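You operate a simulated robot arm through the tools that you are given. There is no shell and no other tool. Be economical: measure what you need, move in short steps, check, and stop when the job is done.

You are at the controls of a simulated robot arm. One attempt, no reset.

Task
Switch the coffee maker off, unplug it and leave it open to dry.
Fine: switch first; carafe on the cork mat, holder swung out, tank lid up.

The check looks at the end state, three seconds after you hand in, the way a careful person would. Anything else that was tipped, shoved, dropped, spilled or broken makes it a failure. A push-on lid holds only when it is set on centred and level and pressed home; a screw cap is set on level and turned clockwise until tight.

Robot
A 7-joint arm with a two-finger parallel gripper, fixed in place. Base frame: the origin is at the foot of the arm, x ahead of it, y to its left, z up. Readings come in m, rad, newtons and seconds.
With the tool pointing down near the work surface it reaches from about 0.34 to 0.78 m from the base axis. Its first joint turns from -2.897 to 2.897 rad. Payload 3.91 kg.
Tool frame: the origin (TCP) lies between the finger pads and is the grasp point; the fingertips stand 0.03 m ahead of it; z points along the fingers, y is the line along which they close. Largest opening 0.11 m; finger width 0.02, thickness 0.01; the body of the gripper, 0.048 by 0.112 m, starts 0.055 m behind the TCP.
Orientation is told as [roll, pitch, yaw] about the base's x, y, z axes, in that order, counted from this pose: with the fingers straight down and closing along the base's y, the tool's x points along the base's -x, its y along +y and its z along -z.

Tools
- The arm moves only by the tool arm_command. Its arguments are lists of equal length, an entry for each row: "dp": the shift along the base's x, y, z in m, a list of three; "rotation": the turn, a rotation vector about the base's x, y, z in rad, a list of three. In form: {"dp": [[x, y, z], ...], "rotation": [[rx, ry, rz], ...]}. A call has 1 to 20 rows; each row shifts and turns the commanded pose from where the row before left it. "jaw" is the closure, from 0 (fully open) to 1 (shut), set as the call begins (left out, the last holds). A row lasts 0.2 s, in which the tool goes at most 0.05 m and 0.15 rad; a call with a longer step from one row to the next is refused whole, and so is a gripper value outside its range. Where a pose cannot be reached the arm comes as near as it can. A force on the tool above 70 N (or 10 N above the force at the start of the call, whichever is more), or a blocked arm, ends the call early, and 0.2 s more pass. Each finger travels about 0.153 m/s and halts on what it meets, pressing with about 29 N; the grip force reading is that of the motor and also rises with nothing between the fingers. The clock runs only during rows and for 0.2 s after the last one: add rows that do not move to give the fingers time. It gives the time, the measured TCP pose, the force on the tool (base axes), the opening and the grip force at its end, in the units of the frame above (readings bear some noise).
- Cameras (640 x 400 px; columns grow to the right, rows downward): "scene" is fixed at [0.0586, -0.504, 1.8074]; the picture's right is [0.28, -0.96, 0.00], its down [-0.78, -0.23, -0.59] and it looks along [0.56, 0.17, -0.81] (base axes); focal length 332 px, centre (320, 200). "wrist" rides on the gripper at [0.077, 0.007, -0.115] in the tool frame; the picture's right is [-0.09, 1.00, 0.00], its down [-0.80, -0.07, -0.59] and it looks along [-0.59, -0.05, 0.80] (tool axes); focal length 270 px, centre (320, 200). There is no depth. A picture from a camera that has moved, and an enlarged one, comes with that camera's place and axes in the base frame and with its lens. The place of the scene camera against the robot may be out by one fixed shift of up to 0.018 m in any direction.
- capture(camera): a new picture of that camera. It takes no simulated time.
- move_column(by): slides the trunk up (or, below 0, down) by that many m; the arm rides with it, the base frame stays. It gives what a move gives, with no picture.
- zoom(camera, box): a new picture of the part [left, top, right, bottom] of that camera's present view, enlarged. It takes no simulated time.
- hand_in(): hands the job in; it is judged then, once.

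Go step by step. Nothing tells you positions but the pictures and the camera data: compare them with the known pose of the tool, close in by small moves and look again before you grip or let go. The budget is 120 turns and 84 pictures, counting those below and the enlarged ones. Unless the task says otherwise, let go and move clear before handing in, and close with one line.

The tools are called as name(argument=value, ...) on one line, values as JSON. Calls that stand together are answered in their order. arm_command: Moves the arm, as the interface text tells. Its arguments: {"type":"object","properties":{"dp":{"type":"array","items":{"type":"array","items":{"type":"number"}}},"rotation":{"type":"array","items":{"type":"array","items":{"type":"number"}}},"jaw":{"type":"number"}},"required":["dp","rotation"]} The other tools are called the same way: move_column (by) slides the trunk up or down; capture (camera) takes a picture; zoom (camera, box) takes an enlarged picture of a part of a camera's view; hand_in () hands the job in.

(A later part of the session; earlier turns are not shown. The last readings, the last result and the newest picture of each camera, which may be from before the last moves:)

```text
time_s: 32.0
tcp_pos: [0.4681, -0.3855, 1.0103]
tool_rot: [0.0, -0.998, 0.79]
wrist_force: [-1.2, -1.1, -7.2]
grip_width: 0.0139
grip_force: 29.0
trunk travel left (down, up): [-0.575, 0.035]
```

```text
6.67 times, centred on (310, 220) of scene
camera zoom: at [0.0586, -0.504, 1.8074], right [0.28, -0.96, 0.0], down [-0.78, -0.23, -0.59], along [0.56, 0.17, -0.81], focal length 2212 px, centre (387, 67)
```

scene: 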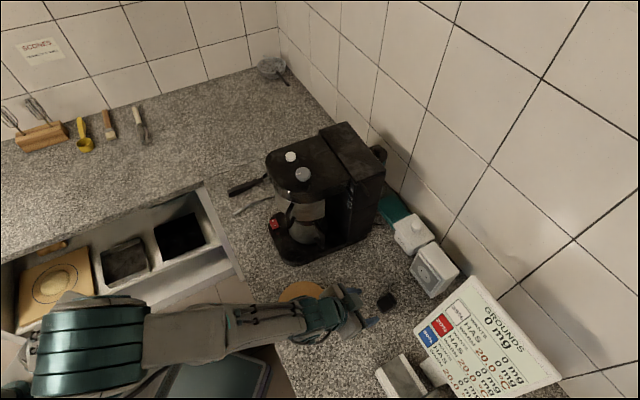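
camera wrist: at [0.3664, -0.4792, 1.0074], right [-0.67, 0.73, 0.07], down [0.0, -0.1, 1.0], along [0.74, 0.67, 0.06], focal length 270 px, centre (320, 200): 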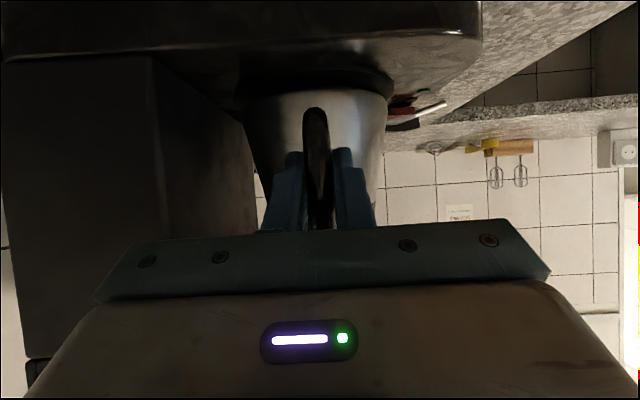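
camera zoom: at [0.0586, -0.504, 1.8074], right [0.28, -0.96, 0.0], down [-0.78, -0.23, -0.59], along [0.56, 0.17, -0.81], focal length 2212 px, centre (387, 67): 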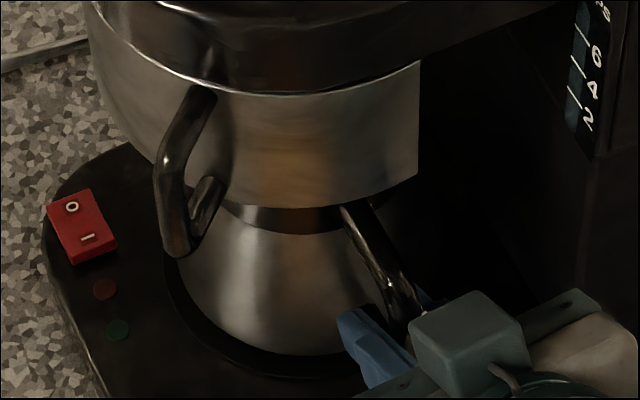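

The near edge is off the hot plate. I'll lift 3 mm more and check the load.

arm_command(dp=[[0, 0, 0.003], [0, 0, 0]], rotation=[[0, 0, 0], [0, 0, 0]])

zoom(camera="wrist", box=[220, 50, 420, 175])

```text
time_s: 32.6
tcp_pos: [0.4682, -0.3857, 1.0126]
tool_rot: [-0.002, -1.0, 0.791]
wrist_force: [0.2, -0.1, -7.5]
grip_width: 0.0136
grip_force: 29.1
trunk travel left (down, up): [-0.575, 0.035]
```

```text
3.20 times, centred on (320, 112) of wrist
camera zoom: at [0.3664, -0.4795, 1.0106], right [-0.67, 0.73, 0.07], down [0.0, -0.1, 1.0], along [0.74, 0.67, 0.06], focal length 865 px, centre (320, 480)
```

zoom: 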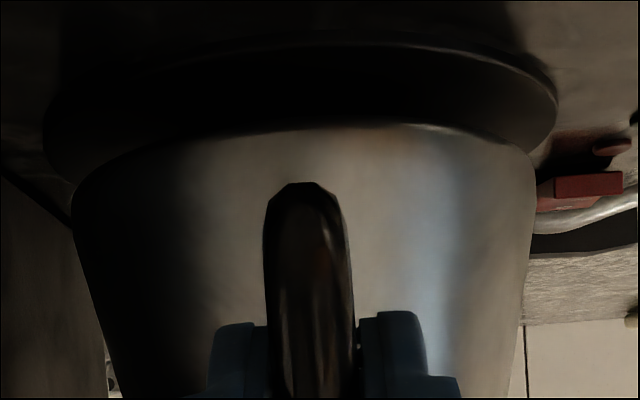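

It hangs level with no droop (7.5 N). I'll slide it straight out toward the mat side, slowly.

arm_command(dp=[[-0.006, -0.006, 0], [-0.01, -0.01, 0], [-0.01, -0.01, 0], [-0.01, -0.01, 0], [-0.01, -0.01, 0], [-0.01, -0.01, 0], [-0.01, -0.01, 0], [-0.01, -0.01, 0], [-0.01, -0.01, 0], [-0.006, -0.006, 0], [0, 0, 0]], rotation=[[0, 0, 0], [0, 0, 0], [0, 0, 0], [0, 0, 0], [0, 0, 0], [0, 0, 0], [0, 0, 0], [0, 0, 0], [0, 0, 0], [0, 0, 0], [0, 0, 0]])

capture(camera="scene")

capture(camera="wrist")

```text
time_s: 35.0
tcp_pos: [0.3756, -0.4776, 1.0121]
tool_rot: [0.002, -0.999, 0.789]
wrist_force: [-0.9, 0.5, -7.3]
grip_width: 0.0135
grip_force: 29.2
trunk travel left (down, up): [-0.575, 0.035]
```

```text
40 pictures are left
```

scene: 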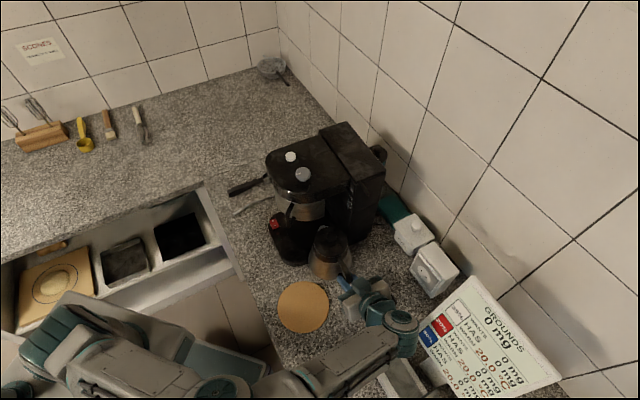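

```text
39 pictures are left
camera wrist: at [0.2745, -0.5712, 1.0101], right [-0.67, 0.73, 0.07], down [0.0, -0.1, 1.0], along [0.74, 0.67, 0.06], focal length 270 px, centre (320, 200)
```

wrist: 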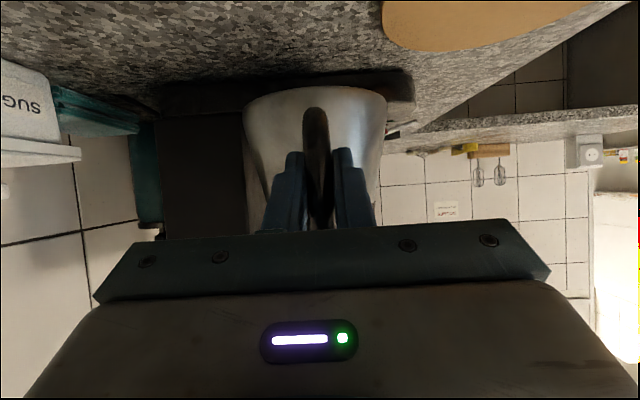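

Clear of the machine. Moving over the mat now.

arm_command(dp=[[-0.013, 0.0036, 0], [-0.013, 0.0036, 0], [-0.013, 0.0036, 0], [-0.013, 0.0036, 0], [-0.013, 0.0036, 0], [-0.013, 0.0036, 0], [-0.013, 0.0036, 0], [-0.013, 0.0036, 0], [-0.013, 0.0036, 0], [-0.013, 0.0036, 0], [0, 0, 0]], rotation=[[0, 0, 0], [0, 0, 0], [0, 0, 0], [0, 0, 0], [0, 0, 0], [0, 0, 0], [0, 0, 0], [0, 0, 0], [0, 0, 0], [0, 0, 0], [0, 0, 0]])

capture(camera="wrist")

zoom(camera="scene", box=[200, 220, 420, 380])

```text
time_s: 37.4
tcp_pos: [0.2453, -0.4419, 1.0133]
tool_rot: [0.0, -0.999, 0.79]
wrist_force: [-0.3, 0.4, -8.2]
grip_width: 0.0141
grip_force: 28.9
trunk travel left (down, up): [-0.575, 0.035]
```

```text
38 pictures are left
camera wrist: at [0.1446, -0.5352, 1.0108], right [-0.67, 0.73, 0.07], down [0.0, -0.1, 1.0], along [0.74, 0.67, 0.06], focal length 270 px, centre (320, 200)
```

wrist: 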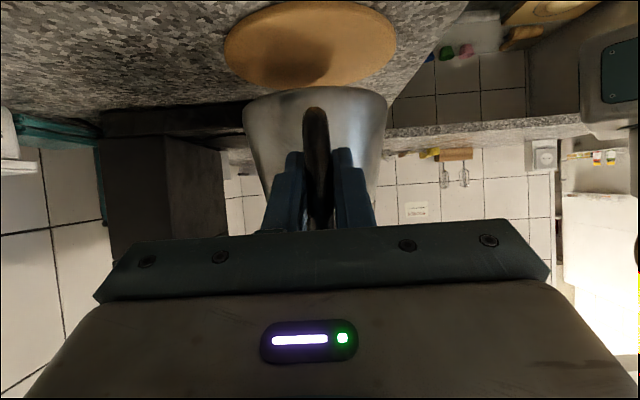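

```text
2.50 times, centred on (310, 300) of scene
camera zoom: at [0.0586, -0.504, 1.8074], right [0.28, -0.96, 0.0], down [-0.78, -0.23, -0.59], along [0.56, 0.17, -0.81], focal length 830 px, centre (345, -50)
```

zoom: 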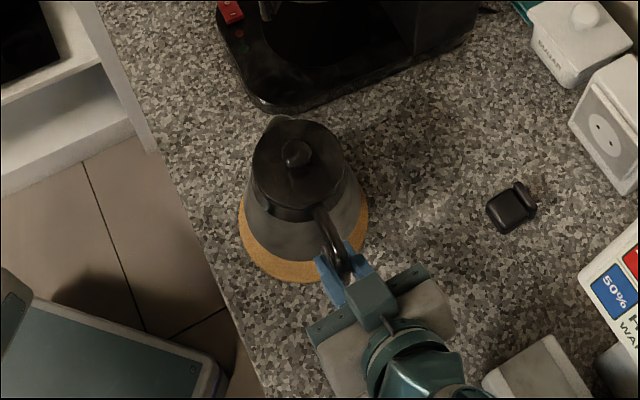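

The carafe hangs over the mat, within a few mm of its centre. Lowering in steps.

arm_command(dp=[[-0.004, -0.003, -0.006], [0, 0, -0.01], [0, 0, -0.01], [0, 0, -0.006], [0, 0, 0]], rotation=[[0, 0, 0], [0, 0, 0], [0, 0, 0], [0, 0, 0], [0, 0, 0]])

capture(camera="wrist")

```text
time_s: 38.6
tcp_pos: [0.2416, -0.4449, 0.9809]
tool_rot: [-0.001, -1.0, 0.789]
wrist_force: [0.0, 0.5, -7.6]
grip_width: 0.0136
grip_force: 28.6
trunk travel left (down, up): [-0.575, 0.035]
```

```text
36 pictures are left
camera wrist: at [0.1406, -0.5385, 0.9783], right [-0.67, 0.73, 0.07], down [0.0, -0.1, 1.0], along [0.74, 0.67, 0.06], focal length 270 px, centre (320, 200)
```

wrist: 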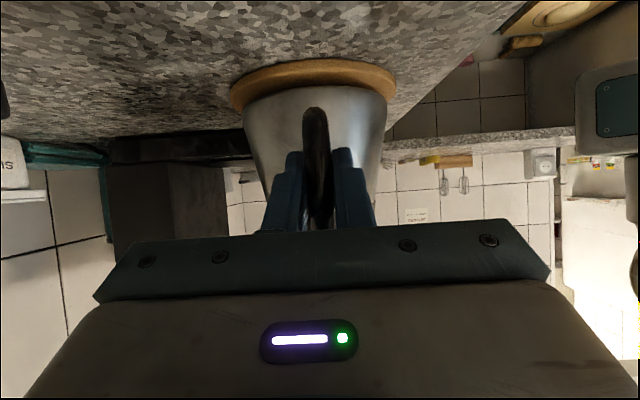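

Well centred laterally. Continue down until the load drops.

arm_command(dp=[[0, 0, -0.004], [0, 0, -0.003], [0, 0, 0]], rotation=[[0, 0, 0], [0, 0, 0], [0, 0, 0]])

zoom(camera="wrist", box=[200, 30, 420, 170])

zoom(camera="scene", box=[240, 250, 380, 350])

```text
time_s: 39.4
tcp_pos: [0.242, -0.4445, 0.9741]
tool_rot: [-0.002, -1.002, 0.791]
wrist_force: [-0.4, -0.6, -4.3]
grip_width: 0.0138
grip_force: 29.3
trunk travel left (down, up): [-0.575, 0.035]
```

```text
2.86 times, centred on (310, 100) of wrist
camera zoom: at [0.1406, -0.5382, 0.972], right [-0.67, 0.73, 0.07], down [0.0, -0.1, 1.0], along [0.74, 0.67, 0.06], focal length 772 px, centre (349, 486)
```

zoom: 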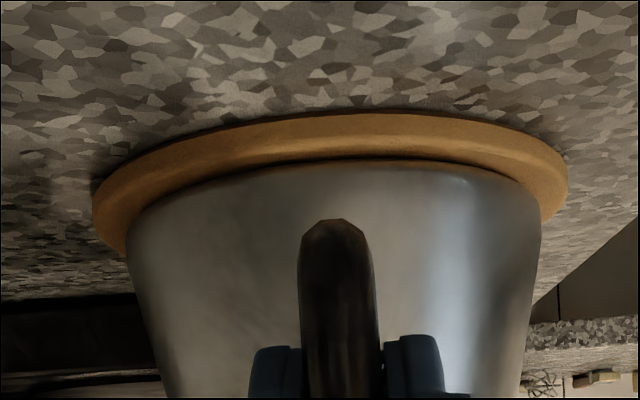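

```text
4.00 times, centred on (310, 300) of scene
camera zoom: at [0.0586, -0.504, 1.8074], right [0.28, -0.96, 0.0], down [-0.78, -0.23, -0.59], along [0.56, 0.17, -0.81], focal length 1327 px, centre (360, -200)
```

zoom: 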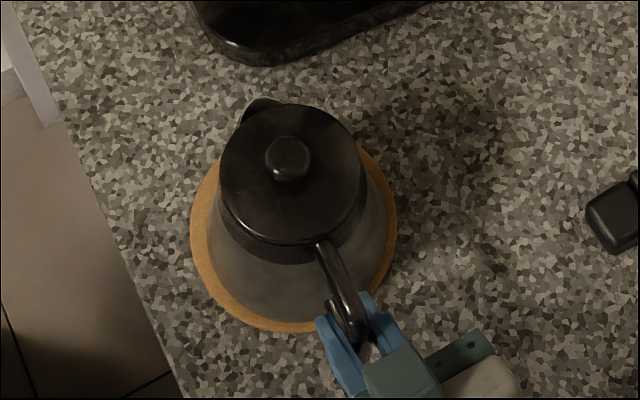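

It is centred on the mat and touching. Lower slightly more, release and withdraw.

arm_command(dp=[[0, 0, -0.0015], [0, 0, 0]], rotation=[[0, 0, 0], [0, 0, 0]])

arm_command(dp=[[0, 0, 0], [0, 0, 0], [0, 0, 0]], rotation=[[0, 0, 0], [0, 0, 0], [0, 0, 0]], jaw=0.5)

arm_command(dp=[[-0.012, -0.012, 0.0], [-0.015, -0.015, 0.005], [-0.015, -0.015, 0.01], [-0.015, -0.015, 0.02], [0, 0, 0.04], [0, 0, 0.04]], rotation=[[0, 0, 0], [0, 0, 0], [0, 0, 0], [0, 0, 0], [0, 0, 0], [0, 0, 0]])

capture(camera="scene")

```text
time_s: 40.0
tcp_pos: [0.241, -0.4446, 0.9738]
tool_rot: [-0.004, -1.001, 0.792]
wrist_force: [0.1, -2.4, 6.8]
grip_width: 0.0137
grip_force: 28.8
trunk travel left (down, up): [-0.575, 0.035]
```

```text
time_s: 40.8
tcp_pos: [0.2404, -0.4442, 0.9729]
tool_rot: [-0.001, -1.0, 0.791]
wrist_force: [-0.5, 0.0, 0.4]
grip_width: 0.055
grip_force: 0.1
trunk travel left (down, up): [-0.575, 0.035]
```

```text
time_s: 42.2
tcp_pos: [0.1856, -0.5012, 1.0876]
tool_rot: [-0.001, -0.999, 0.789]
wrist_force: [-0.6, 0.3, 0.0]
grip_width: 0.0552
grip_force: 0.0
trunk travel left (down, up): [-0.575, 0.035]
```

```text
33 pictures are left
```

scene: 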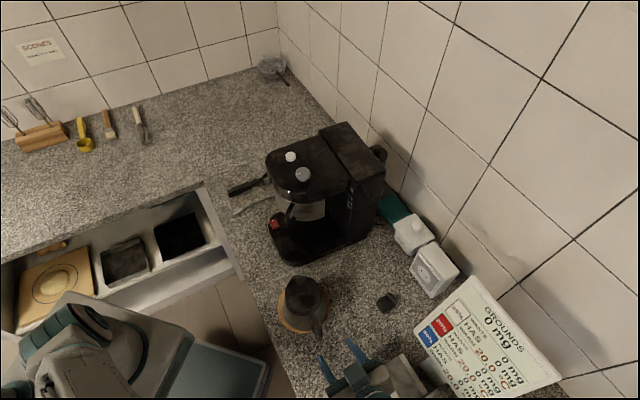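

The carafe is standing on the mat. The holder's handle bar triangulates to (0.439, -0.294, 1.109), hinge on the far side; I'll rise over the carafe and take a pre-grasp view of that handle.

arm_command(dp=[[0, 0, 0.04], [0, 0, 0.04], [0, 0, 0.04], [0, 0, 0.04], [0.0207, 0.0281, 0], [0.0207, 0.0281, 0], [0.0207, 0.0281, 0], [0.0207, 0.0281, 0], [0.0207, 0.0281, 0], [0.0207, 0.0281, 0], [0.0207, 0.0281, 0], [0.0207, 0.0281, 0], [0, 0, -0.035], [0, 0, -0.035], [0, 0, -0.035]], rotation=[[0, 0, 0], [0, 0, 0], [0, 0, 0], [0, 0, 0], [0, 0, -0.125], [0, 0, -0.125], [0, 0, -0.125], [0, 0, -0.125], [0, 0, -0.125], [0, 0, -0.125], [0, 0, -0.125], [0, 0, -0.12], [0, 0, 0], [0, 0, 0], [0, 0, 0]])

capture(camera="wrist")

capture(camera="scene")

```text
time_s: 45.4
tcp_pos: [0.351, -0.2758, 1.1431]
tool_rot: [-0.001, -1.001, -0.205]
wrist_force: [-0.1, 0.1, 0.1]
grip_width: 0.0548
grip_force: 0.1
trunk travel left (down, up): [-0.575, 0.035]
```

```text
32 pictures are left
camera wrist: at [0.2174, -0.2428, 1.1402], right [0.25, 0.97, 0.07], down [-0.08, -0.05, 1.0], along [0.96, -0.25, 0.06], focal length 270 px, centre (320, 200)
```

wrist: 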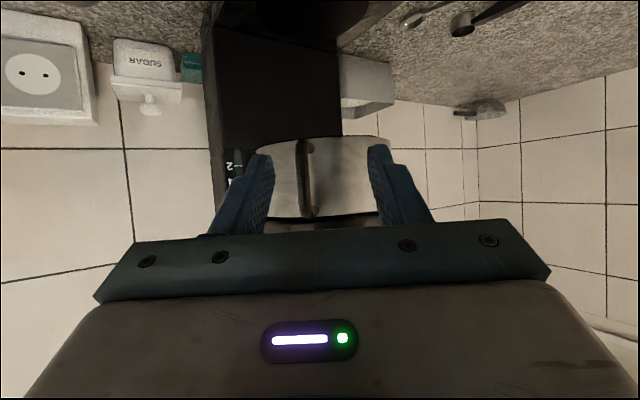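

```text
31 pictures are left
```

scene: 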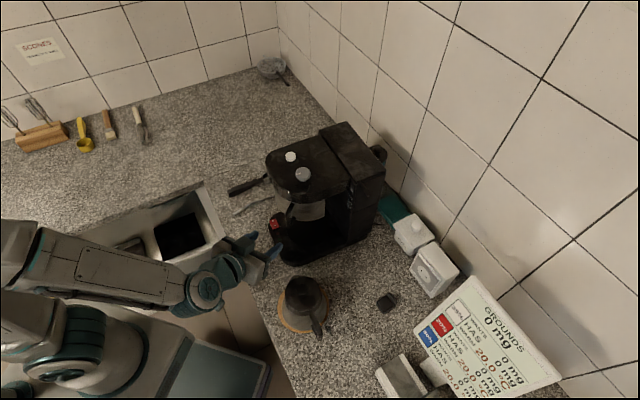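

zoom(camera="wrist", box=[240, 110, 400, 230])

zoom(camera="scene", box=[245, 170, 345, 250])

```text
3.33 times, centred on (320, 170) of wrist
camera zoom: at [0.2174, -0.2428, 1.1402], right [0.25, 0.97, 0.07], down [-0.08, -0.05, 1.0], along [0.96, -0.25, 0.06], focal length 901 px, centre (320, 300)
```

zoom: 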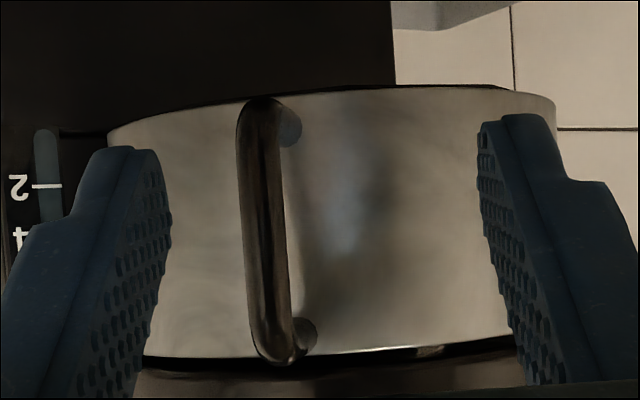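

```text
5.00 times, centred on (295, 210) of scene
camera zoom: at [0.0586, -0.504, 1.8074], right [0.28, -0.96, 0.0], down [-0.78, -0.23, -0.59], along [0.56, 0.17, -0.81], focal length 1659 px, centre (445, 150)
```

zoom: 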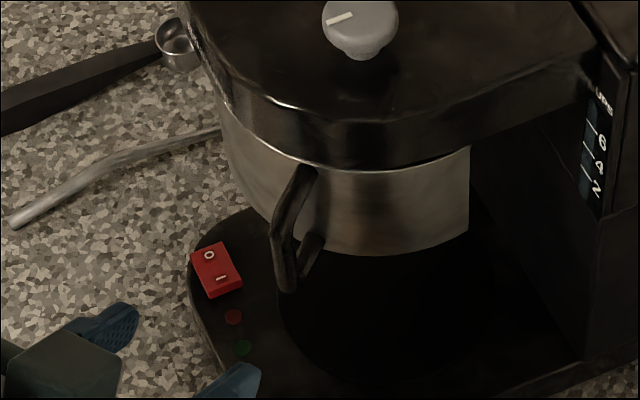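

The handle bar is better placed at about (0.42, -0.307, 1.136), pointing out toward -x. I'll line up the yaw and close in.

arm_command(dp=[[0.009, -0.014, 0], [0.009, -0.014, 0], [0.012, -0.001, 0], [0, 0, 0]], rotation=[[0, 0, 0.065], [0, 0, 0.065], [0, 0, 0], [0, 0, 0]])

zoom(camera="wrist", box=[220, 100, 420, 240])

zoom(camera="scene", box=[245, 180, 345, 260])

```text
time_s: 46.4
tcp_pos: [0.3809, -0.3057, 1.1416]
tool_rot: [-0.002, -1.001, -0.073]
wrist_force: [0.0, 0.5, -0.7]
grip_width: 0.0551
grip_force: 0.0
trunk travel left (down, up): [-0.575, 0.035]
```

```text
2.86 times, centred on (320, 170) of wrist
camera zoom: at [0.2436, -0.2892, 1.1403], right [0.12, 0.99, 0.07], down [-0.07, -0.06, 1.0], along [0.99, -0.13, 0.06], focal length 772 px, centre (320, 286)
```

zoom: 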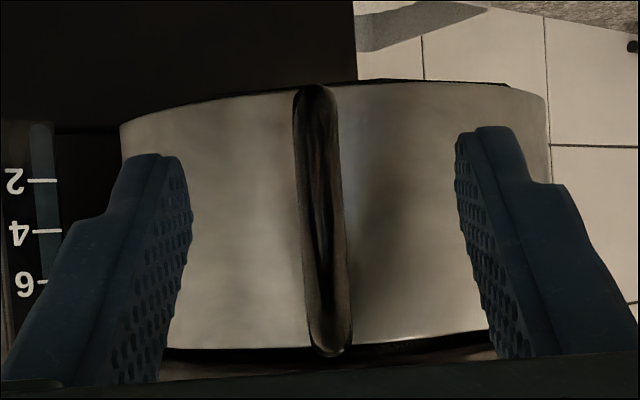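

```text
5.00 times, centred on (295, 220) of scene
camera zoom: at [0.0586, -0.504, 1.8074], right [0.28, -0.96, 0.0], down [-0.78, -0.23, -0.59], along [0.56, 0.17, -0.81], focal length 1659 px, centre (445, 100)
```

zoom: 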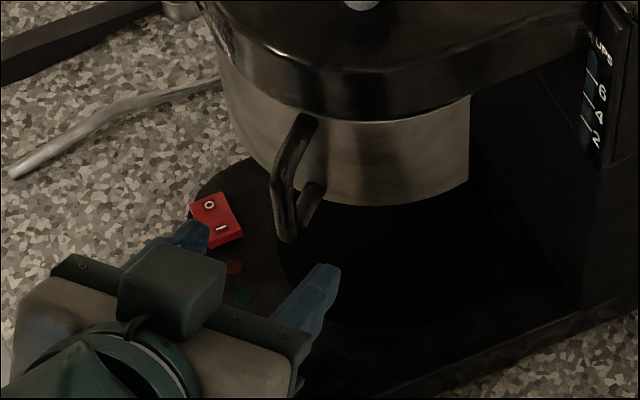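

The handle is now edge-on and centred. Advancing to straddle it.

arm_command(dp=[[0.014, -0.0012, 0], [0.014, -0.0012, 0], [0.011, -0.001, 0], [0, 0, 0]], rotation=[[0, 0, 0], [0, 0, 0], [0, 0, 0], [0, 0, 0]])

zoom(camera="scene", box=[245, 180, 345, 260])

```text
time_s: 47.4
tcp_pos: [0.4192, -0.3094, 1.1426]
tool_rot: [-0.003, -1.001, -0.074]
wrist_force: [0.1, -0.1, 0.0]
grip_width: 0.055
grip_force: 0.0
trunk travel left (down, up): [-0.575, 0.035]
```

```text
5.00 times, centred on (295, 220) of scene
camera zoom: at [0.0586, -0.504, 1.8074], right [0.28, -0.96, 0.0], down [-0.78, -0.23, -0.59], along [0.56, 0.17, -0.81], focal length 1659 px, centre (445, 100)
```

zoom: 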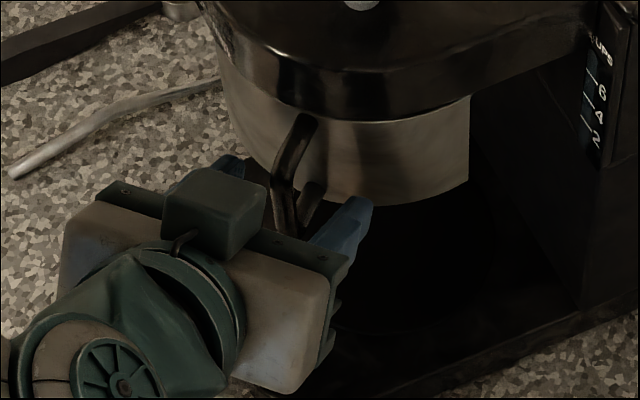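

The fingers straddle the bar. Close.

arm_command(dp=[[0, 0, 0], [0, 0, 0], [0, 0, 0]], rotation=[[0, 0, 0], [0, 0, 0], [0, 0, 0]], jaw=1)

```text
time_s: 48.2
tcp_pos: [0.4184, -0.3097, 1.1417]
tool_rot: [-0.001, -1.0, -0.074]
wrist_force: [0.0, -0.8, 0.6]
grip_width: 0.0109
grip_force: 29.4
trunk travel left (down, up): [-0.575, 0.035]
```

Held (11 mm). I'll swing along an arc around the estimated hinge (0.60, -0.25), first about 0.15 rad, and watch the force.

arm_command(dp=[[-0.0028, 0.0091, 0], [-0.0023, 0.0092, 0], [-0.0018, 0.0094, 0], [0, 0, 0]], rotation=[[0, 0, -0.05], [0, 0, -0.05], [0, 0, -0.05], [0, 0, 0]])

zoom(camera="scene", box=[230, 110, 400, 240])

```text
time_s: 49.2
tcp_pos: [0.4148, -0.2808, 1.1435]
tool_rot: [-0.001, -1.001, -0.222]
wrist_force: [17.3, 0.7, 2.9]
grip_width: 0.011
grip_force: 28.5
trunk travel left (down, up): [-0.575, 0.035]
```

```text
3.08 times, centred on (315, 175) of scene
camera zoom: at [0.0586, -0.504, 1.8074], right [0.28, -0.96, 0.0], down [-0.78, -0.23, -0.59], along [0.56, 0.17, -0.81], focal length 1021 px, centre (335, 277)
```

zoom: 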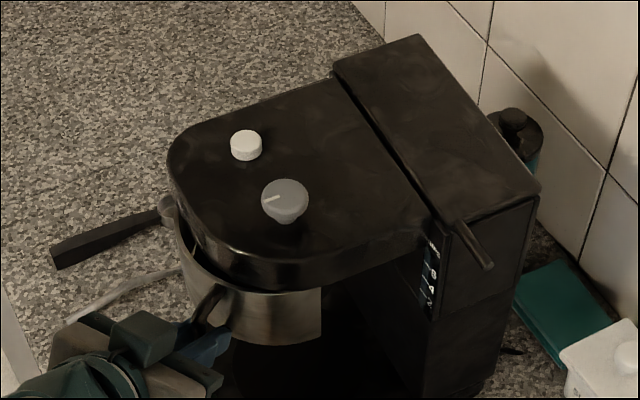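

It swings, with a 17 N pull toward the hinge, so the hinge lies a bit further back. I'll correct the arc and continue.

arm_command(dp=[[0.004, 0.0095, 0], [0.001, 0.0094, 0], [0.0013, 0.0094, 0], [0, 0, 0]], rotation=[[0, 0, -0.05], [0, 0, -0.05], [0, 0, -0.05], [0, 0, 0]])

```text
time_s: 50.2
tcp_pos: [0.4184, -0.2538, 1.1423]
tool_rot: [-0.001, -1.0, -0.375]
wrist_force: [-3.1, 0.4, 3.7]
grip_width: 0.0108
grip_force: 28.4
trunk travel left (down, up): [-0.575, 0.035]
```

zoom(camera="scene", box=[230, 110, 400, 240])

capture(camera="wrist")

```text
3.08 times, centred on (315, 175) of scene
camera zoom: at [0.0586, -0.504, 1.8074], right [0.28, -0.96, 0.0], down [-0.78, -0.23, -0.59], along [0.56, 0.17, -0.81], focal length 1021 px, centre (335, 277)
```

zoom: 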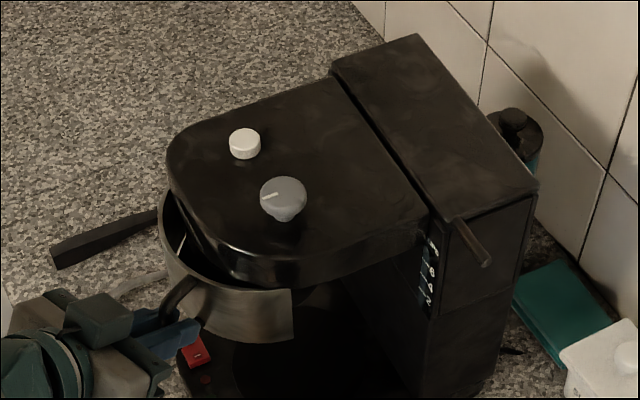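

```text
23 pictures are left
camera wrist: at [0.2922, -0.1962, 1.1403], right [0.41, 0.91, 0.07], down [-0.09, -0.04, 1.0], along [0.91, -0.41, 0.06], focal length 270 px, centre (320, 200)
```

wrist: 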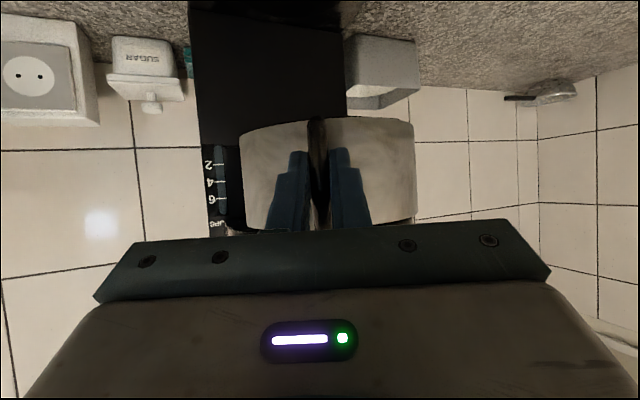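

Swinging nicely without dragging the machine; the fit puts the hinge at about (0.603, -0.282), radius 0.187. Continue along that arc in pieces, watching force.

arm_command(dp=[[0.0037, 0.018, 0], [0.0055, 0.0178, 0], [0.0073, 0.0172, 0], [0, 0, 0]], rotation=[[0, 0, -0.1], [0, 0, -0.1], [0, 0, -0.1], [0, 0, 0]])

```text
time_s: 51.2
tcp_pos: [0.3904, -0.2669, 1.1468]
tool_rot: [-0.001, -1.001, -0.662]
wrist_force: [-4.4, -1.5, -0.2]
grip_width: 0.0107
grip_force: 28.8
out of reach, approached as far as the arm can: row 2, 3
trunk travel left (down, up): [-0.575, 0.035]
```

The arm hit a reach limit and the tool moved back. Checking what happened.

capture(camera="scene")

capture(camera="wrist")

```text
22 pictures are left
```

scene: 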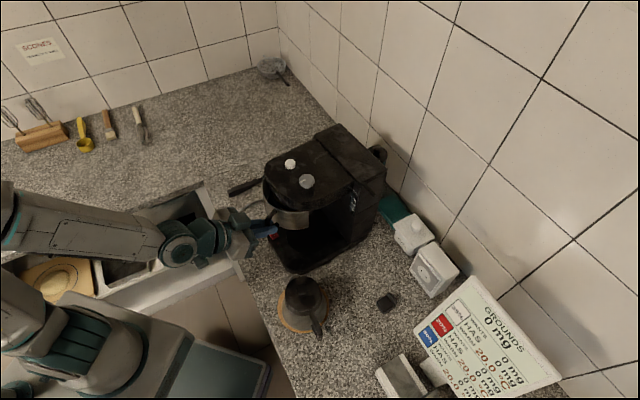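

```text
21 pictures are left
camera wrist: at [0.2861, -0.177, 1.1454], right [0.65, 0.76, 0.07], down [-0.1, -0.01, 1.0], along [0.75, -0.65, 0.06], focal length 270 px, centre (320, 200)
```

wrist: 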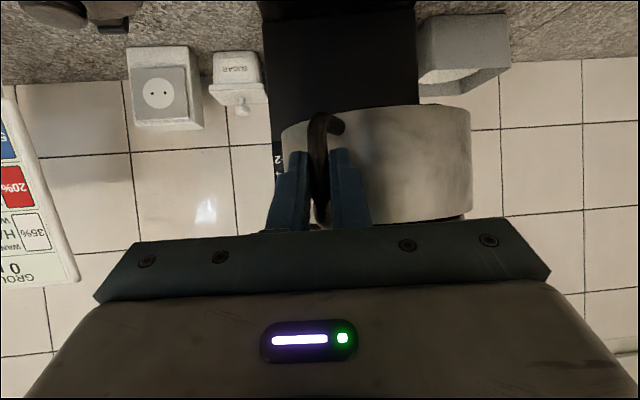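

The reach limit dragged the handle in -x and turned the machine slightly (a couple of cm). I'll reverse that same path to push it back while still holding the handle.

arm_command(dp=[[0.005, 0.0025, -0.001], [0.006, 0.0028, -0.001], [0.006, 0.0028, -0.001], [0.006, 0.0028, -0.001], [0.005, 0.0022, 0], [0, 0, 0]], rotation=[[0, 0, 0.06], [0, 0, 0.06], [0, 0, 0.06], [0, 0, 0.06], [0, 0, 0.047], [0, 0, 0]])

capture(camera="scene")

```text
time_s: 52.6
tcp_pos: [0.4181, -0.2531, 1.1441]
tool_rot: [-0.001, -1.0, -0.387]
wrist_force: [-6.7, -1.4, -0.3]
grip_width: 0.0107
grip_force: 29.2
trunk travel left (down, up): [-0.575, 0.035]
```

```text
20 pictures are left
```

scene: 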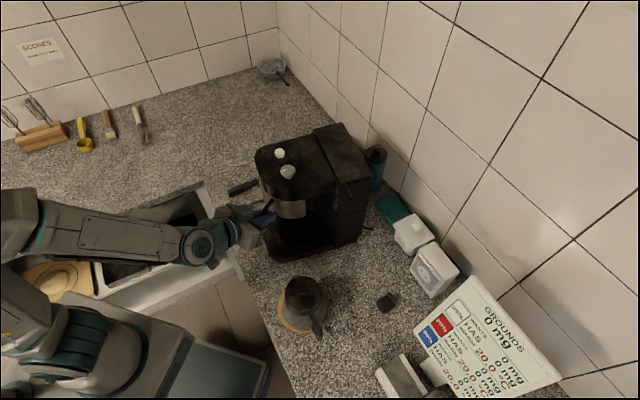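

That turned the machine further instead, so gripping the handle couples too much torque. I'll release, back off, and look at the current state.

arm_command(dp=[[0, 0, 0], [0, 0, 0], [0, 0, 0], [-0.018, 0.007, 0], [-0.018, 0.007, 0], [-0.018, 0.007, 0], [0, 0, 0.03], [0, 0, 0.03], [0, 0, 0.03]], rotation=[[0, 0, 0], [0, 0, 0], [0, 0, 0], [0, 0, 0], [0, 0, 0], [0, 0, 0], [0, 0, 0], [0, 0, 0], [0, 0, 0]], jaw=0.55)

zoom(camera="scene", box=[220, 100, 420, 280])

```text
time_s: 54.6
tcp_pos: [0.3815, -0.2508, 1.2484]
tool_rot: [-0.002, -1.001, -0.388]
wrist_force: [0.2, 0.0, 0.1]
grip_width: 0.0493
grip_force: 0.1
out of reach, approached as far as the arm can: row 5, 6
trunk travel left (down, up): [-0.575, 0.035]
```

```text
2.22 times, centred on (320, 190) of scene
camera zoom: at [0.0586, -0.504, 1.8074], right [0.28, -0.96, 0.0], down [-0.78, -0.23, -0.59], along [0.56, 0.17, -0.81], focal length 737 px, centre (320, 222)
```

zoom: 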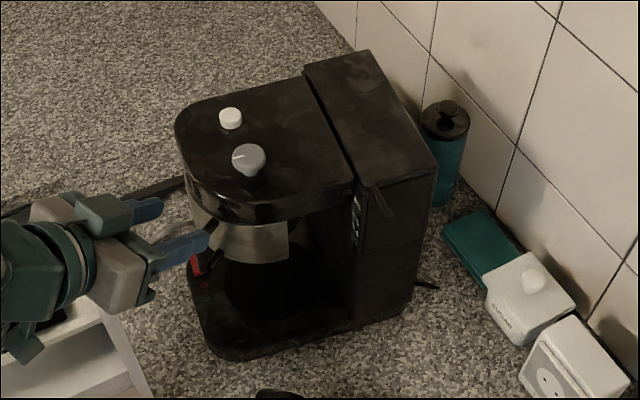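

The machine has turned by roughly 8° and moved a few cm; I'll finish the holder with a light tangential push (closed vertical fingers beside the handle, no grip), then nudge the machine back. Reorienting to tool-down above the handle's -y side.

arm_command(dp=[[0, 0, 0.025], [0, 0, 0.025], [0, -0.01, 0], [0, -0.015, 0], [0, -0.015, 0], [0, -0.015, 0], [0, -0.015, 0], [0, -0.01, 0], [0.02, 0, 0], [0.02, 0, 0]], rotation=[[0, 0, 0], [0, 0, 0], [0.0473, 0.1158, 0], [0.0473, 0.1158, 0], [0.0473, 0.1158, 0], [0.0473, 0.1158, 0], [0.0473, 0.1158, 0], [0.0473, 0.1158, 0], [0.0473, 0.1158, 0], [0.0473, 0.1158, 0]], jaw=1)

capture(camera="wrist")

```text
time_s: 56.8
tcp_pos: [0.4241, -0.332, 1.2975]
tool_rot: [-0.001, 0.003, -0.387]
wrist_force: [-0.2, -0.9, -0.2]
grip_width: 0.0
grip_force: 28.7
trunk travel left (down, up): [-0.575, 0.035]
```

```text
18 pictures are left
camera wrist: at [0.3555, -0.2968, 1.4125], right [0.46, 0.89, 0.0], down [0.72, -0.37, 0.59], along [0.53, -0.27, -0.81], focal length 270 px, centre (320, 200)
```

wrist: 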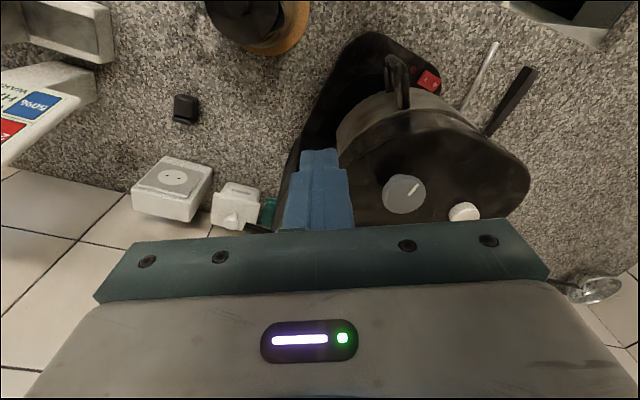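

Good overhead view: the handle bar is at about (0.427, -0.257). I'll descend on its -y side and push it along an arc.

arm_command(dp=[[0.0, 0.02, -0.03], [0.003, 0.02, -0.034], [0, 0, -0.034], [0, 0, -0.034], [0, 0.008, 0], [0, 0.008, 0], [0, 0.008, 0], [0, 0.008, 0], [0, 0.008, 0], [0.002, 0.008, 0], [0.002, 0.008, 0]], rotation=[[0, 0, 0], [0, 0, 0], [0, 0, 0], [0, 0, 0], [0, 0, 0], [0, 0, 0], [0, 0, 0], [0, 0, 0], [0, 0, 0], [0, 0, 0], [0, 0, 0]])

capture(camera="wrist")

```text
time_s: 59.2
tcp_pos: [0.4298, -0.2343, 1.166]
tool_rot: [0.0, -0.001, -0.386]
wrist_force: [-0.4, -0.2, 0.5]
grip_width: 0.0
grip_force: 29.2
trunk travel left (down, up): [-0.575, 0.035]
```

```text
17 pictures are left
camera wrist: at [0.3614, -0.1993, 1.2809], right [0.46, 0.89, 0.0], down [0.72, -0.37, 0.59], along [0.53, -0.27, -0.8], focal length 270 px, centre (320, 200)
```

wrist: 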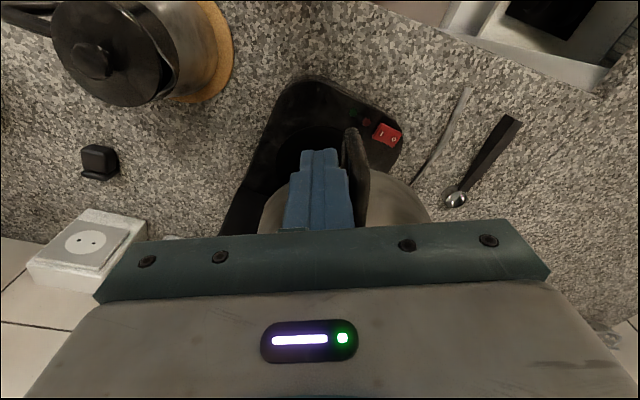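

Almost no force: the holder swings freely. Continuing the arc.

arm_command(dp=[[0.0025, 0.017, 0], [0.0043, 0.0166, 0], [0.0059, 0.0162, 0], [0.0075, 0.0155, 0], [0.0089, 0.0146, 0], [0.0104, 0.0137, 0], [0, 0, 0]], rotation=[[0, 0, -0.1], [0, 0, -0.1], [0, 0, -0.1], [0, 0, -0.1], [0, 0, -0.1], [0, 0, -0.1], [0, 0, 0]])

capture(camera="scene")

```text
time_s: 60.8
tcp_pos: [0.4696, -0.1407, 1.1649]
tool_rot: [-0.001, -0.002, -0.988]
wrist_force: [0.2, -0.1, 0.4]
grip_width: 0.0
grip_force: 29.1
trunk travel left (down, up): [-0.575, 0.035]
```

```text
16 pictures are left
```

scene: 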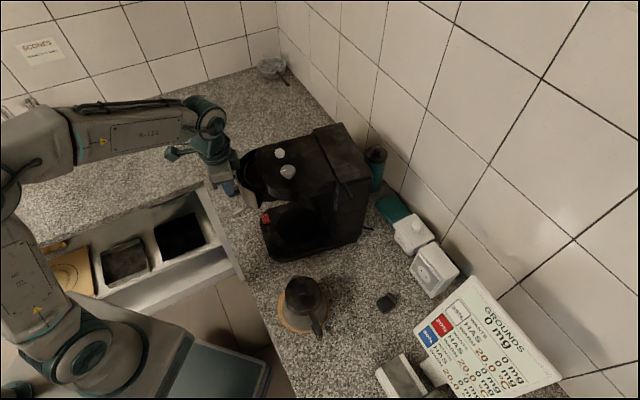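

The holder is about halfway out and the machine stayed put. Continue.

arm_command(dp=[[0.0118, 0.0126, 0], [0.0129, 0.0113, 0], [0.014, 0.01, 0], [0.0149, 0.0086, 0], [0.0157, 0.007, 0], [0.0163, 0.0054, 0], [0, 0, 0]], rotation=[[0, 0, -0.1], [0, 0, -0.1], [0, 0, -0.1], [0, 0, -0.1], [0, 0, -0.1], [0, 0, -0.1], [0, 0, 0]])

zoom(camera="scene", box=[190, 90, 410, 280])

```text
time_s: 62.4
tcp_pos: [0.5537, -0.086, 1.1659]
tool_rot: [0.001, -0.001, -1.588]
wrist_force: [-0.4, 1.0, 1.2]
grip_width: 0.0
grip_force: 29.0
trunk travel left (down, up): [-0.575, 0.035]
```

```text
2.11 times, centred on (300, 185) of scene
camera zoom: at [0.0586, -0.504, 1.8074], right [0.28, -0.96, 0.0], down [-0.78, -0.23, -0.59], along [0.56, 0.17, -0.81], focal length 699 px, centre (362, 232)
```

zoom: 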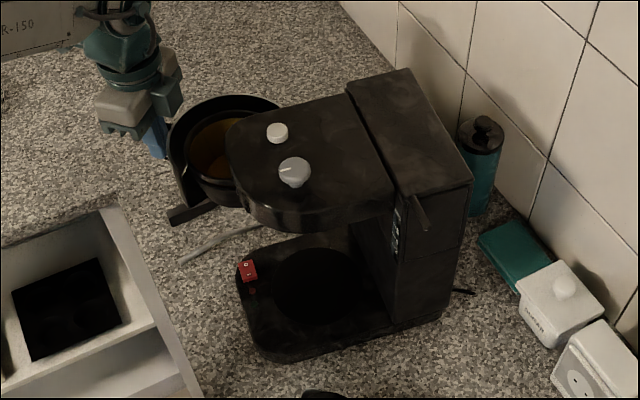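

The holder is swung well out; I'll push it a little further, then retreat upward.

arm_command(dp=[[0.0168, 0.0038, 0], [0.017, 0.002, 0], [0, 0, 0], [-0.015, 0, 0], [0, 0.02, 0.03], [0, 0.02, 0.04], [0, 0.0, 0.05], [0, 0, 0.05]], rotation=[[0, 0, -0.05], [0, 0, 0], [0, 0, 0], [0, 0, 0], [0, 0, 0], [0, 0, 0], [0, 0, 0], [0, 0, 0]])

zoom(camera="scene", box=[200, 90, 420, 270])

```text
time_s: 64.2
tcp_pos: [0.5727, -0.0411, 1.3353]
tool_rot: [0.002, 0.0, -1.637]
wrist_force: [-0.4, 0.1, 0.1]
grip_width: 0.0
grip_force: 29.1
trunk travel left (down, up): [-0.575, 0.035]
```

```text
2.22 times, centred on (310, 180) of scene
camera zoom: at [0.0586, -0.504, 1.8074], right [0.28, -0.96, 0.0], down [-0.78, -0.23, -0.59], along [0.56, 0.17, -0.81], focal length 737 px, centre (342, 244)
```

zoom: 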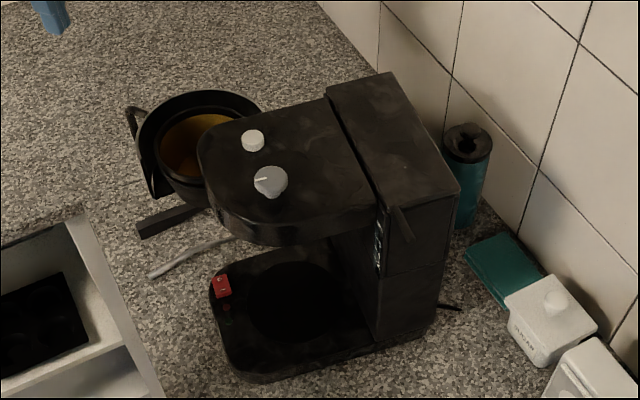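

The holder is fully out. Next, the tank lid: its tab protrudes on the mat side at roughly (0.50, -0.43, 1.19), hinge along the far edge. I'll go around above the machine to a horizontal approach from the mat side.

arm_command(dp=[[-0.0108, -0.0288, 0.002], [-0.0108, -0.0288, 0.002], [-0.0108, -0.0288, 0], [-0.0108, -0.0288, 0], [-0.0108, -0.0288, 0], [-0.0108, -0.0288, 0], [-0.0108, -0.0288, 0], [-0.0108, -0.0288, 0], [-0.0108, -0.0288, 0], [-0.0108, -0.0288, 0], [-0.0108, -0.0288, 0], [-0.0108, -0.0288, 0], [-0.0108, -0.0288, 0], [-0.0108, -0.0288, 0], [-0.0108, -0.0288, 0], [-0.0108, -0.0288, 0]], rotation=[[0, 0, 0.14], [0, 0, 0.14], [0, 0, 0.14], [0, 0, 0.14], [0, 0, 0.14], [0, 0, 0.14], [0, 0, 0.14], [0, 0, 0.14], [0, 0, 0.14], [0, 0, 0.14], [0, 0, 0.14], [0, 0, 0.14], [0, 0, 0.14], [0, 0, 0.14], [0, 0, 0.14], [0, 0, 0.14]])

arm_command(dp=[[0, 0, -0.0128], [0, 0, -0.0128], [0, 0, -0.0128], [0, 0, -0.0128], [0, 0, -0.0128], [0, 0, -0.0128], [0, 0, -0.0128], [0, 0, -0.0128], [0, 0, -0.0128]], rotation=[[0.0764, -0.109, 0], [0.0764, -0.109, 0], [0.0764, -0.109, 0], [0.0764, -0.109, 0], [0.0764, -0.109, 0], [0.0764, -0.109, 0], [0.0764, -0.109, 0], [0.0764, -0.109, 0], [0.0764, -0.109, 0]])

capture(camera="wrist")

```text
time_s: 67.6
tcp_pos: [0.4001, -0.5039, 1.337]
tool_rot: [0.003, -0.001, 0.605]
wrist_force: [-0.8, -0.2, 0.3]
grip_width: 0.0
grip_force: 29.2
trunk travel left (down, up): [-0.575, 0.035]
```

```text
time_s: 69.6
tcp_pos: [0.4, -0.5007, 1.2229]
tool_rot: [0.024, -1.201, 0.587]
wrist_force: [-0.3, 0.4, -0.7]
grip_width: 0.0
grip_force: 28.9
trunk travel left (down, up): [-0.575, 0.035]
```

```text
13 pictures are left
camera wrist: at [0.2861, -0.5731, 1.1939], right [-0.54, 0.84, 0.09], down [-0.17, -0.22, 0.96], along [0.82, 0.51, 0.26], focal length 270 px, centre (320, 200)
```

wrist: 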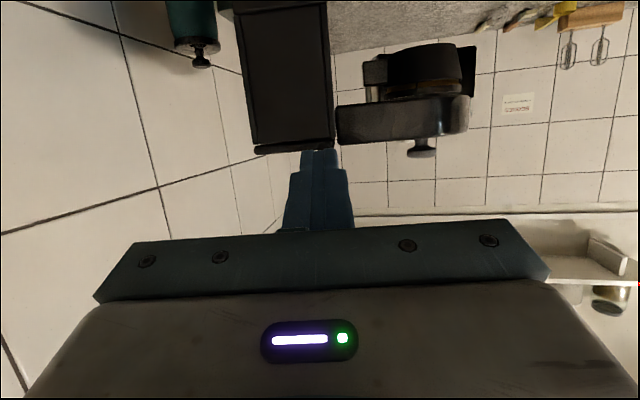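

The tower top is at about z = 1.215 and the thin lid slab is visible; the tab is right behind my fingers. I'll level the tool, lower, and move in toward beneath the tab.

arm_command(dp=[[0, 0, -0.019], [0, 0, -0.019], [0, 0, -0.019], [0.018, 0.0145, 0], [0.018, 0.0145, 0], [0, 0, 0]], rotation=[[0.065, -0.0975, 0], [0.065, -0.0975, 0], [0.065, -0.0975, 0], [0, 0, 0], [0, 0, 0], [0, 0, 0]])

zoom(camera="scene", box=[310, 130, 390, 210])

```text
time_s: 71.0
tcp_pos: [0.4363, -0.4716, 1.1664]
tool_rot: [0.045, -1.547, 0.567]
wrist_force: [0.0, 0.3, 0.3]
grip_width: 0.0002
grip_force: 29.9
trunk travel left (down, up): [-0.575, 0.035]
```

```text
5.00 times, centred on (350, 170) of scene
camera zoom: at [0.0586, -0.504, 1.8074], right [0.28, -0.96, 0.0], down [-0.78, -0.23, -0.59], along [0.56, 0.17, -0.81], focal length 1659 px, centre (170, 350)
```

zoom: 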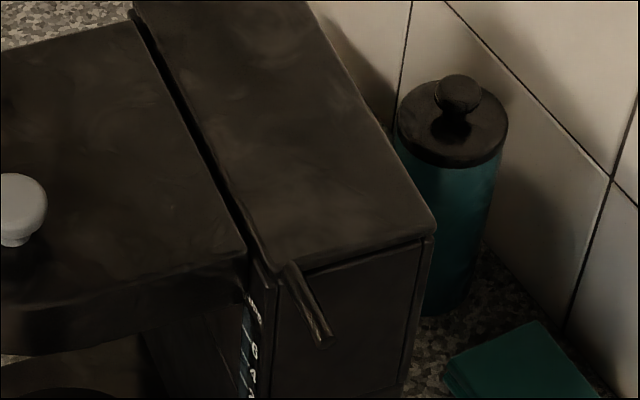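

The tab runs from (0.513, -0.413) to (0.478, -0.439). Sliding the fingers under it, then lifting gently.

arm_command(dp=[[0.013, 0.011, 0], [0.013, 0.011, 0], [0.012, 0.01, 0], [0, 0, 0.01], [0, 0, 0.01], [0, 0, 0.01], [0, 0, 0]], rotation=[[0, 0, 0], [0, 0, 0], [0, 0, 0], [0, 0, 0], [0, 0, 0], [0, 0, 0], [0, 0, 0]])

zoom(camera="scene", box=[290, 120, 410, 240])

```text
time_s: 72.6
tcp_pos: [0.4741, -0.4393, 1.1981]
tool_rot: [0.05, -1.55, 0.562]
wrist_force: [0.9, 0.7, -0.4]
grip_width: 0.0
grip_force: 29.3
trunk travel left (down, up): [-0.575, 0.035]
```

```text
3.33 times, centred on (350, 180) of scene
camera zoom: at [0.0586, -0.504, 1.8074], right [0.28, -0.96, 0.0], down [-0.78, -0.23, -0.59], along [0.56, 0.17, -0.81], focal length 1106 px, centre (220, 267)
```

zoom: 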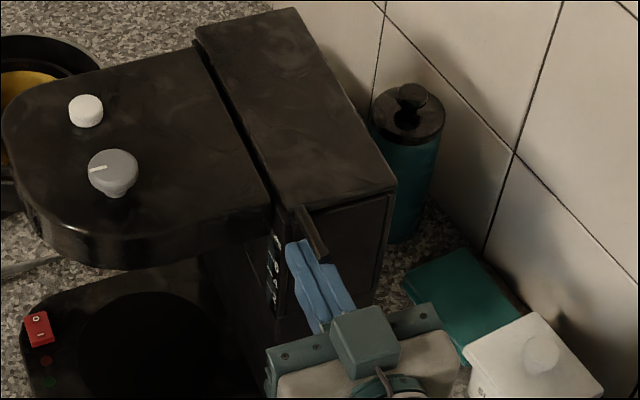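

My fingers are beside the tab (toward the front) by about 1.4 cm. Lower, shift sideways, and lift again.

arm_command(dp=[[0, 0, -0.015], [0, 0, -0.015], [0.0076, -0.0118, 0], [0, 0, 0.01], [0, 0, 0.01], [0, 0, 0.01], [0, 0, 0]], rotation=[[0, 0, 0], [0, 0, 0], [0, 0, 0], [0, 0, 0], [0, 0, 0], [0, 0, 0], [0, 0, 0]])

zoom(camera="scene", box=[290, 120, 410, 240])

```text
time_s: 74.2
tcp_pos: [0.482, -0.4541, 1.1967]
tool_rot: [0.035, -1.55, 0.574]
wrist_force: [0.1, -0.7, 0.2]
grip_width: 0.0
grip_force: 29.2
trunk travel left (down, up): [-0.575, 0.035]
```

```text
3.33 times, centred on (350, 180) of scene
camera zoom: at [0.0586, -0.504, 1.8074], right [0.28, -0.96, 0.0], down [-0.78, -0.23, -0.59], along [0.56, 0.17, -0.81], focal length 1106 px, centre (220, 267)
```

zoom: 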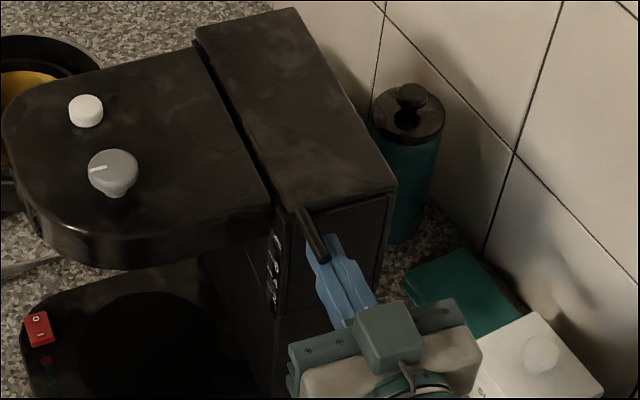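

Now the tab lies over my finger. Shift 5 mm back under it and lift further.

arm_command(dp=[[-0.0027, 0.0042, 0], [0, 0, 0.008], [0, 0, 0.008], [0, 0, 0.008], [0.001, 0.001, 0.01], [0.001, 0.001, 0.01], [0, 0, 0]], rotation=[[0, 0, 0], [0, 0, 0], [0, 0, 0], [0, 0, 0], [0, 0, 0], [0, 0, 0], [0, 0, 0]])

zoom(camera="scene", box=[290, 110, 410, 230])

```text
time_s: 75.8
tcp_pos: [0.482, -0.4462, 1.243]
tool_rot: [0.023, -1.549, 0.588]
wrist_force: [0.8, -0.1, -0.5]
grip_width: 0.0
grip_force: 28.7
trunk travel left (down, up): [-0.575, 0.035]
```

```text
3.33 times, centred on (350, 170) of scene
camera zoom: at [0.0586, -0.504, 1.8074], right [0.28, -0.96, 0.0], down [-0.78, -0.23, -0.59], along [0.56, 0.17, -0.81], focal length 1106 px, centre (220, 300)
```

zoom: 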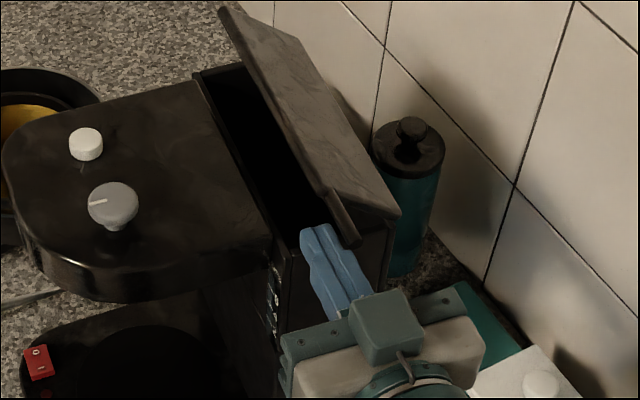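

The lid is opening; it actually hinges at the wall-side edge. I'll continue the lift up and back toward the wall along its arc.

arm_command(dp=[[0.0049, -0.0076, 0.0125], [0.0049, -0.0076, 0.0125], [0.0061, -0.0095, 0.007], [0.0061, -0.0095, 0.007], [0.0053, -0.0082, 0.0025], [0.0053, -0.0082, 0.0025], [0, 0, 0]], rotation=[[0, 0, 0], [0, 0, 0], [0, 0, 0], [0, 0, 0], [0, 0, 0], [0, 0, 0], [0, 0, 0]])

zoom(camera="scene", box=[250, 90, 430, 270])

```text
time_s: 77.4
tcp_pos: [0.5136, -0.4973, 1.2862]
tool_rot: [0.02, -1.549, 0.588]
wrist_force: [-0.5, -0.4, 0.2]
grip_width: 0.0003
grip_force: 29.0
trunk travel left (down, up): [-0.575, 0.035]
```

```text
2.22 times, centred on (340, 180) of scene
camera zoom: at [0.0586, -0.504, 1.8074], right [0.28, -0.96, 0.0], down [-0.78, -0.23, -0.59], along [0.56, 0.17, -0.81], focal length 737 px, centre (276, 244)
```

zoom: 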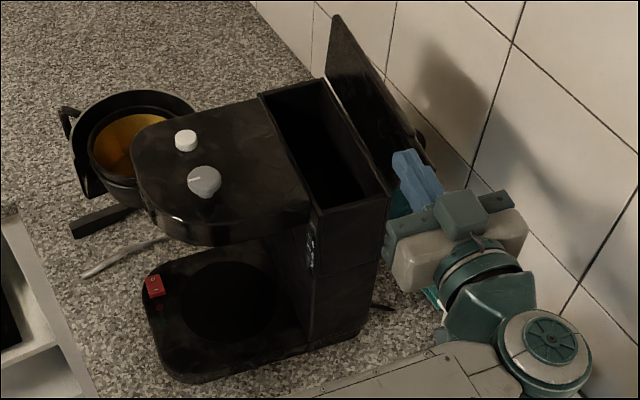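

The lid stands past vertical. A small extra push, then withdraw sideways toward the mat side.

arm_command(dp=[[0.0036, -0.0056, 0], [0.0036, -0.0056, 0], [0, 0, 0], [-0.003, 0.004, 0], [-0.03, -0.02, 0], [-0.03, -0.02, 0], [-0.03, -0.02, 0], [-0.02, 0.02, 0.01], [-0.02, 0.02, 0.01]], rotation=[[0, 0, 0], [0, 0, 0], [0, 0, 0], [0, 0, 0], [0, 0, 0], [0, 0, 0], [0, 0, 0], [0, 0, 0], [0, 0, 0]])

capture(camera="scene")

```text
time_s: 79.4
tcp_pos: [0.3881, -0.5222, 1.3062]
tool_rot: [-0.019, -1.55, 0.631]
wrist_force: [-0.1, -0.1, -0.2]
grip_width: 0.0
grip_force: 28.7
trunk travel left (down, up): [-0.575, 0.035]
```

```text
7 pictures are left
```

scene: 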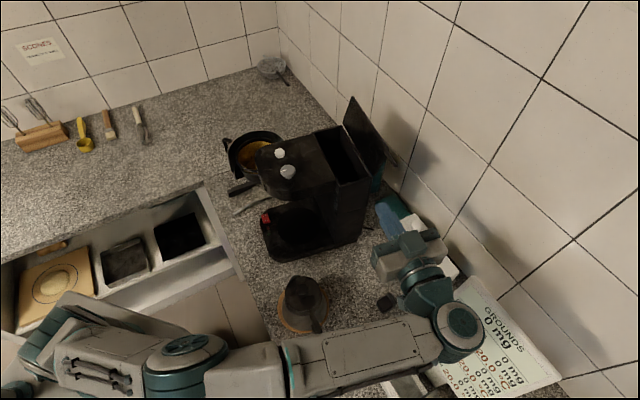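

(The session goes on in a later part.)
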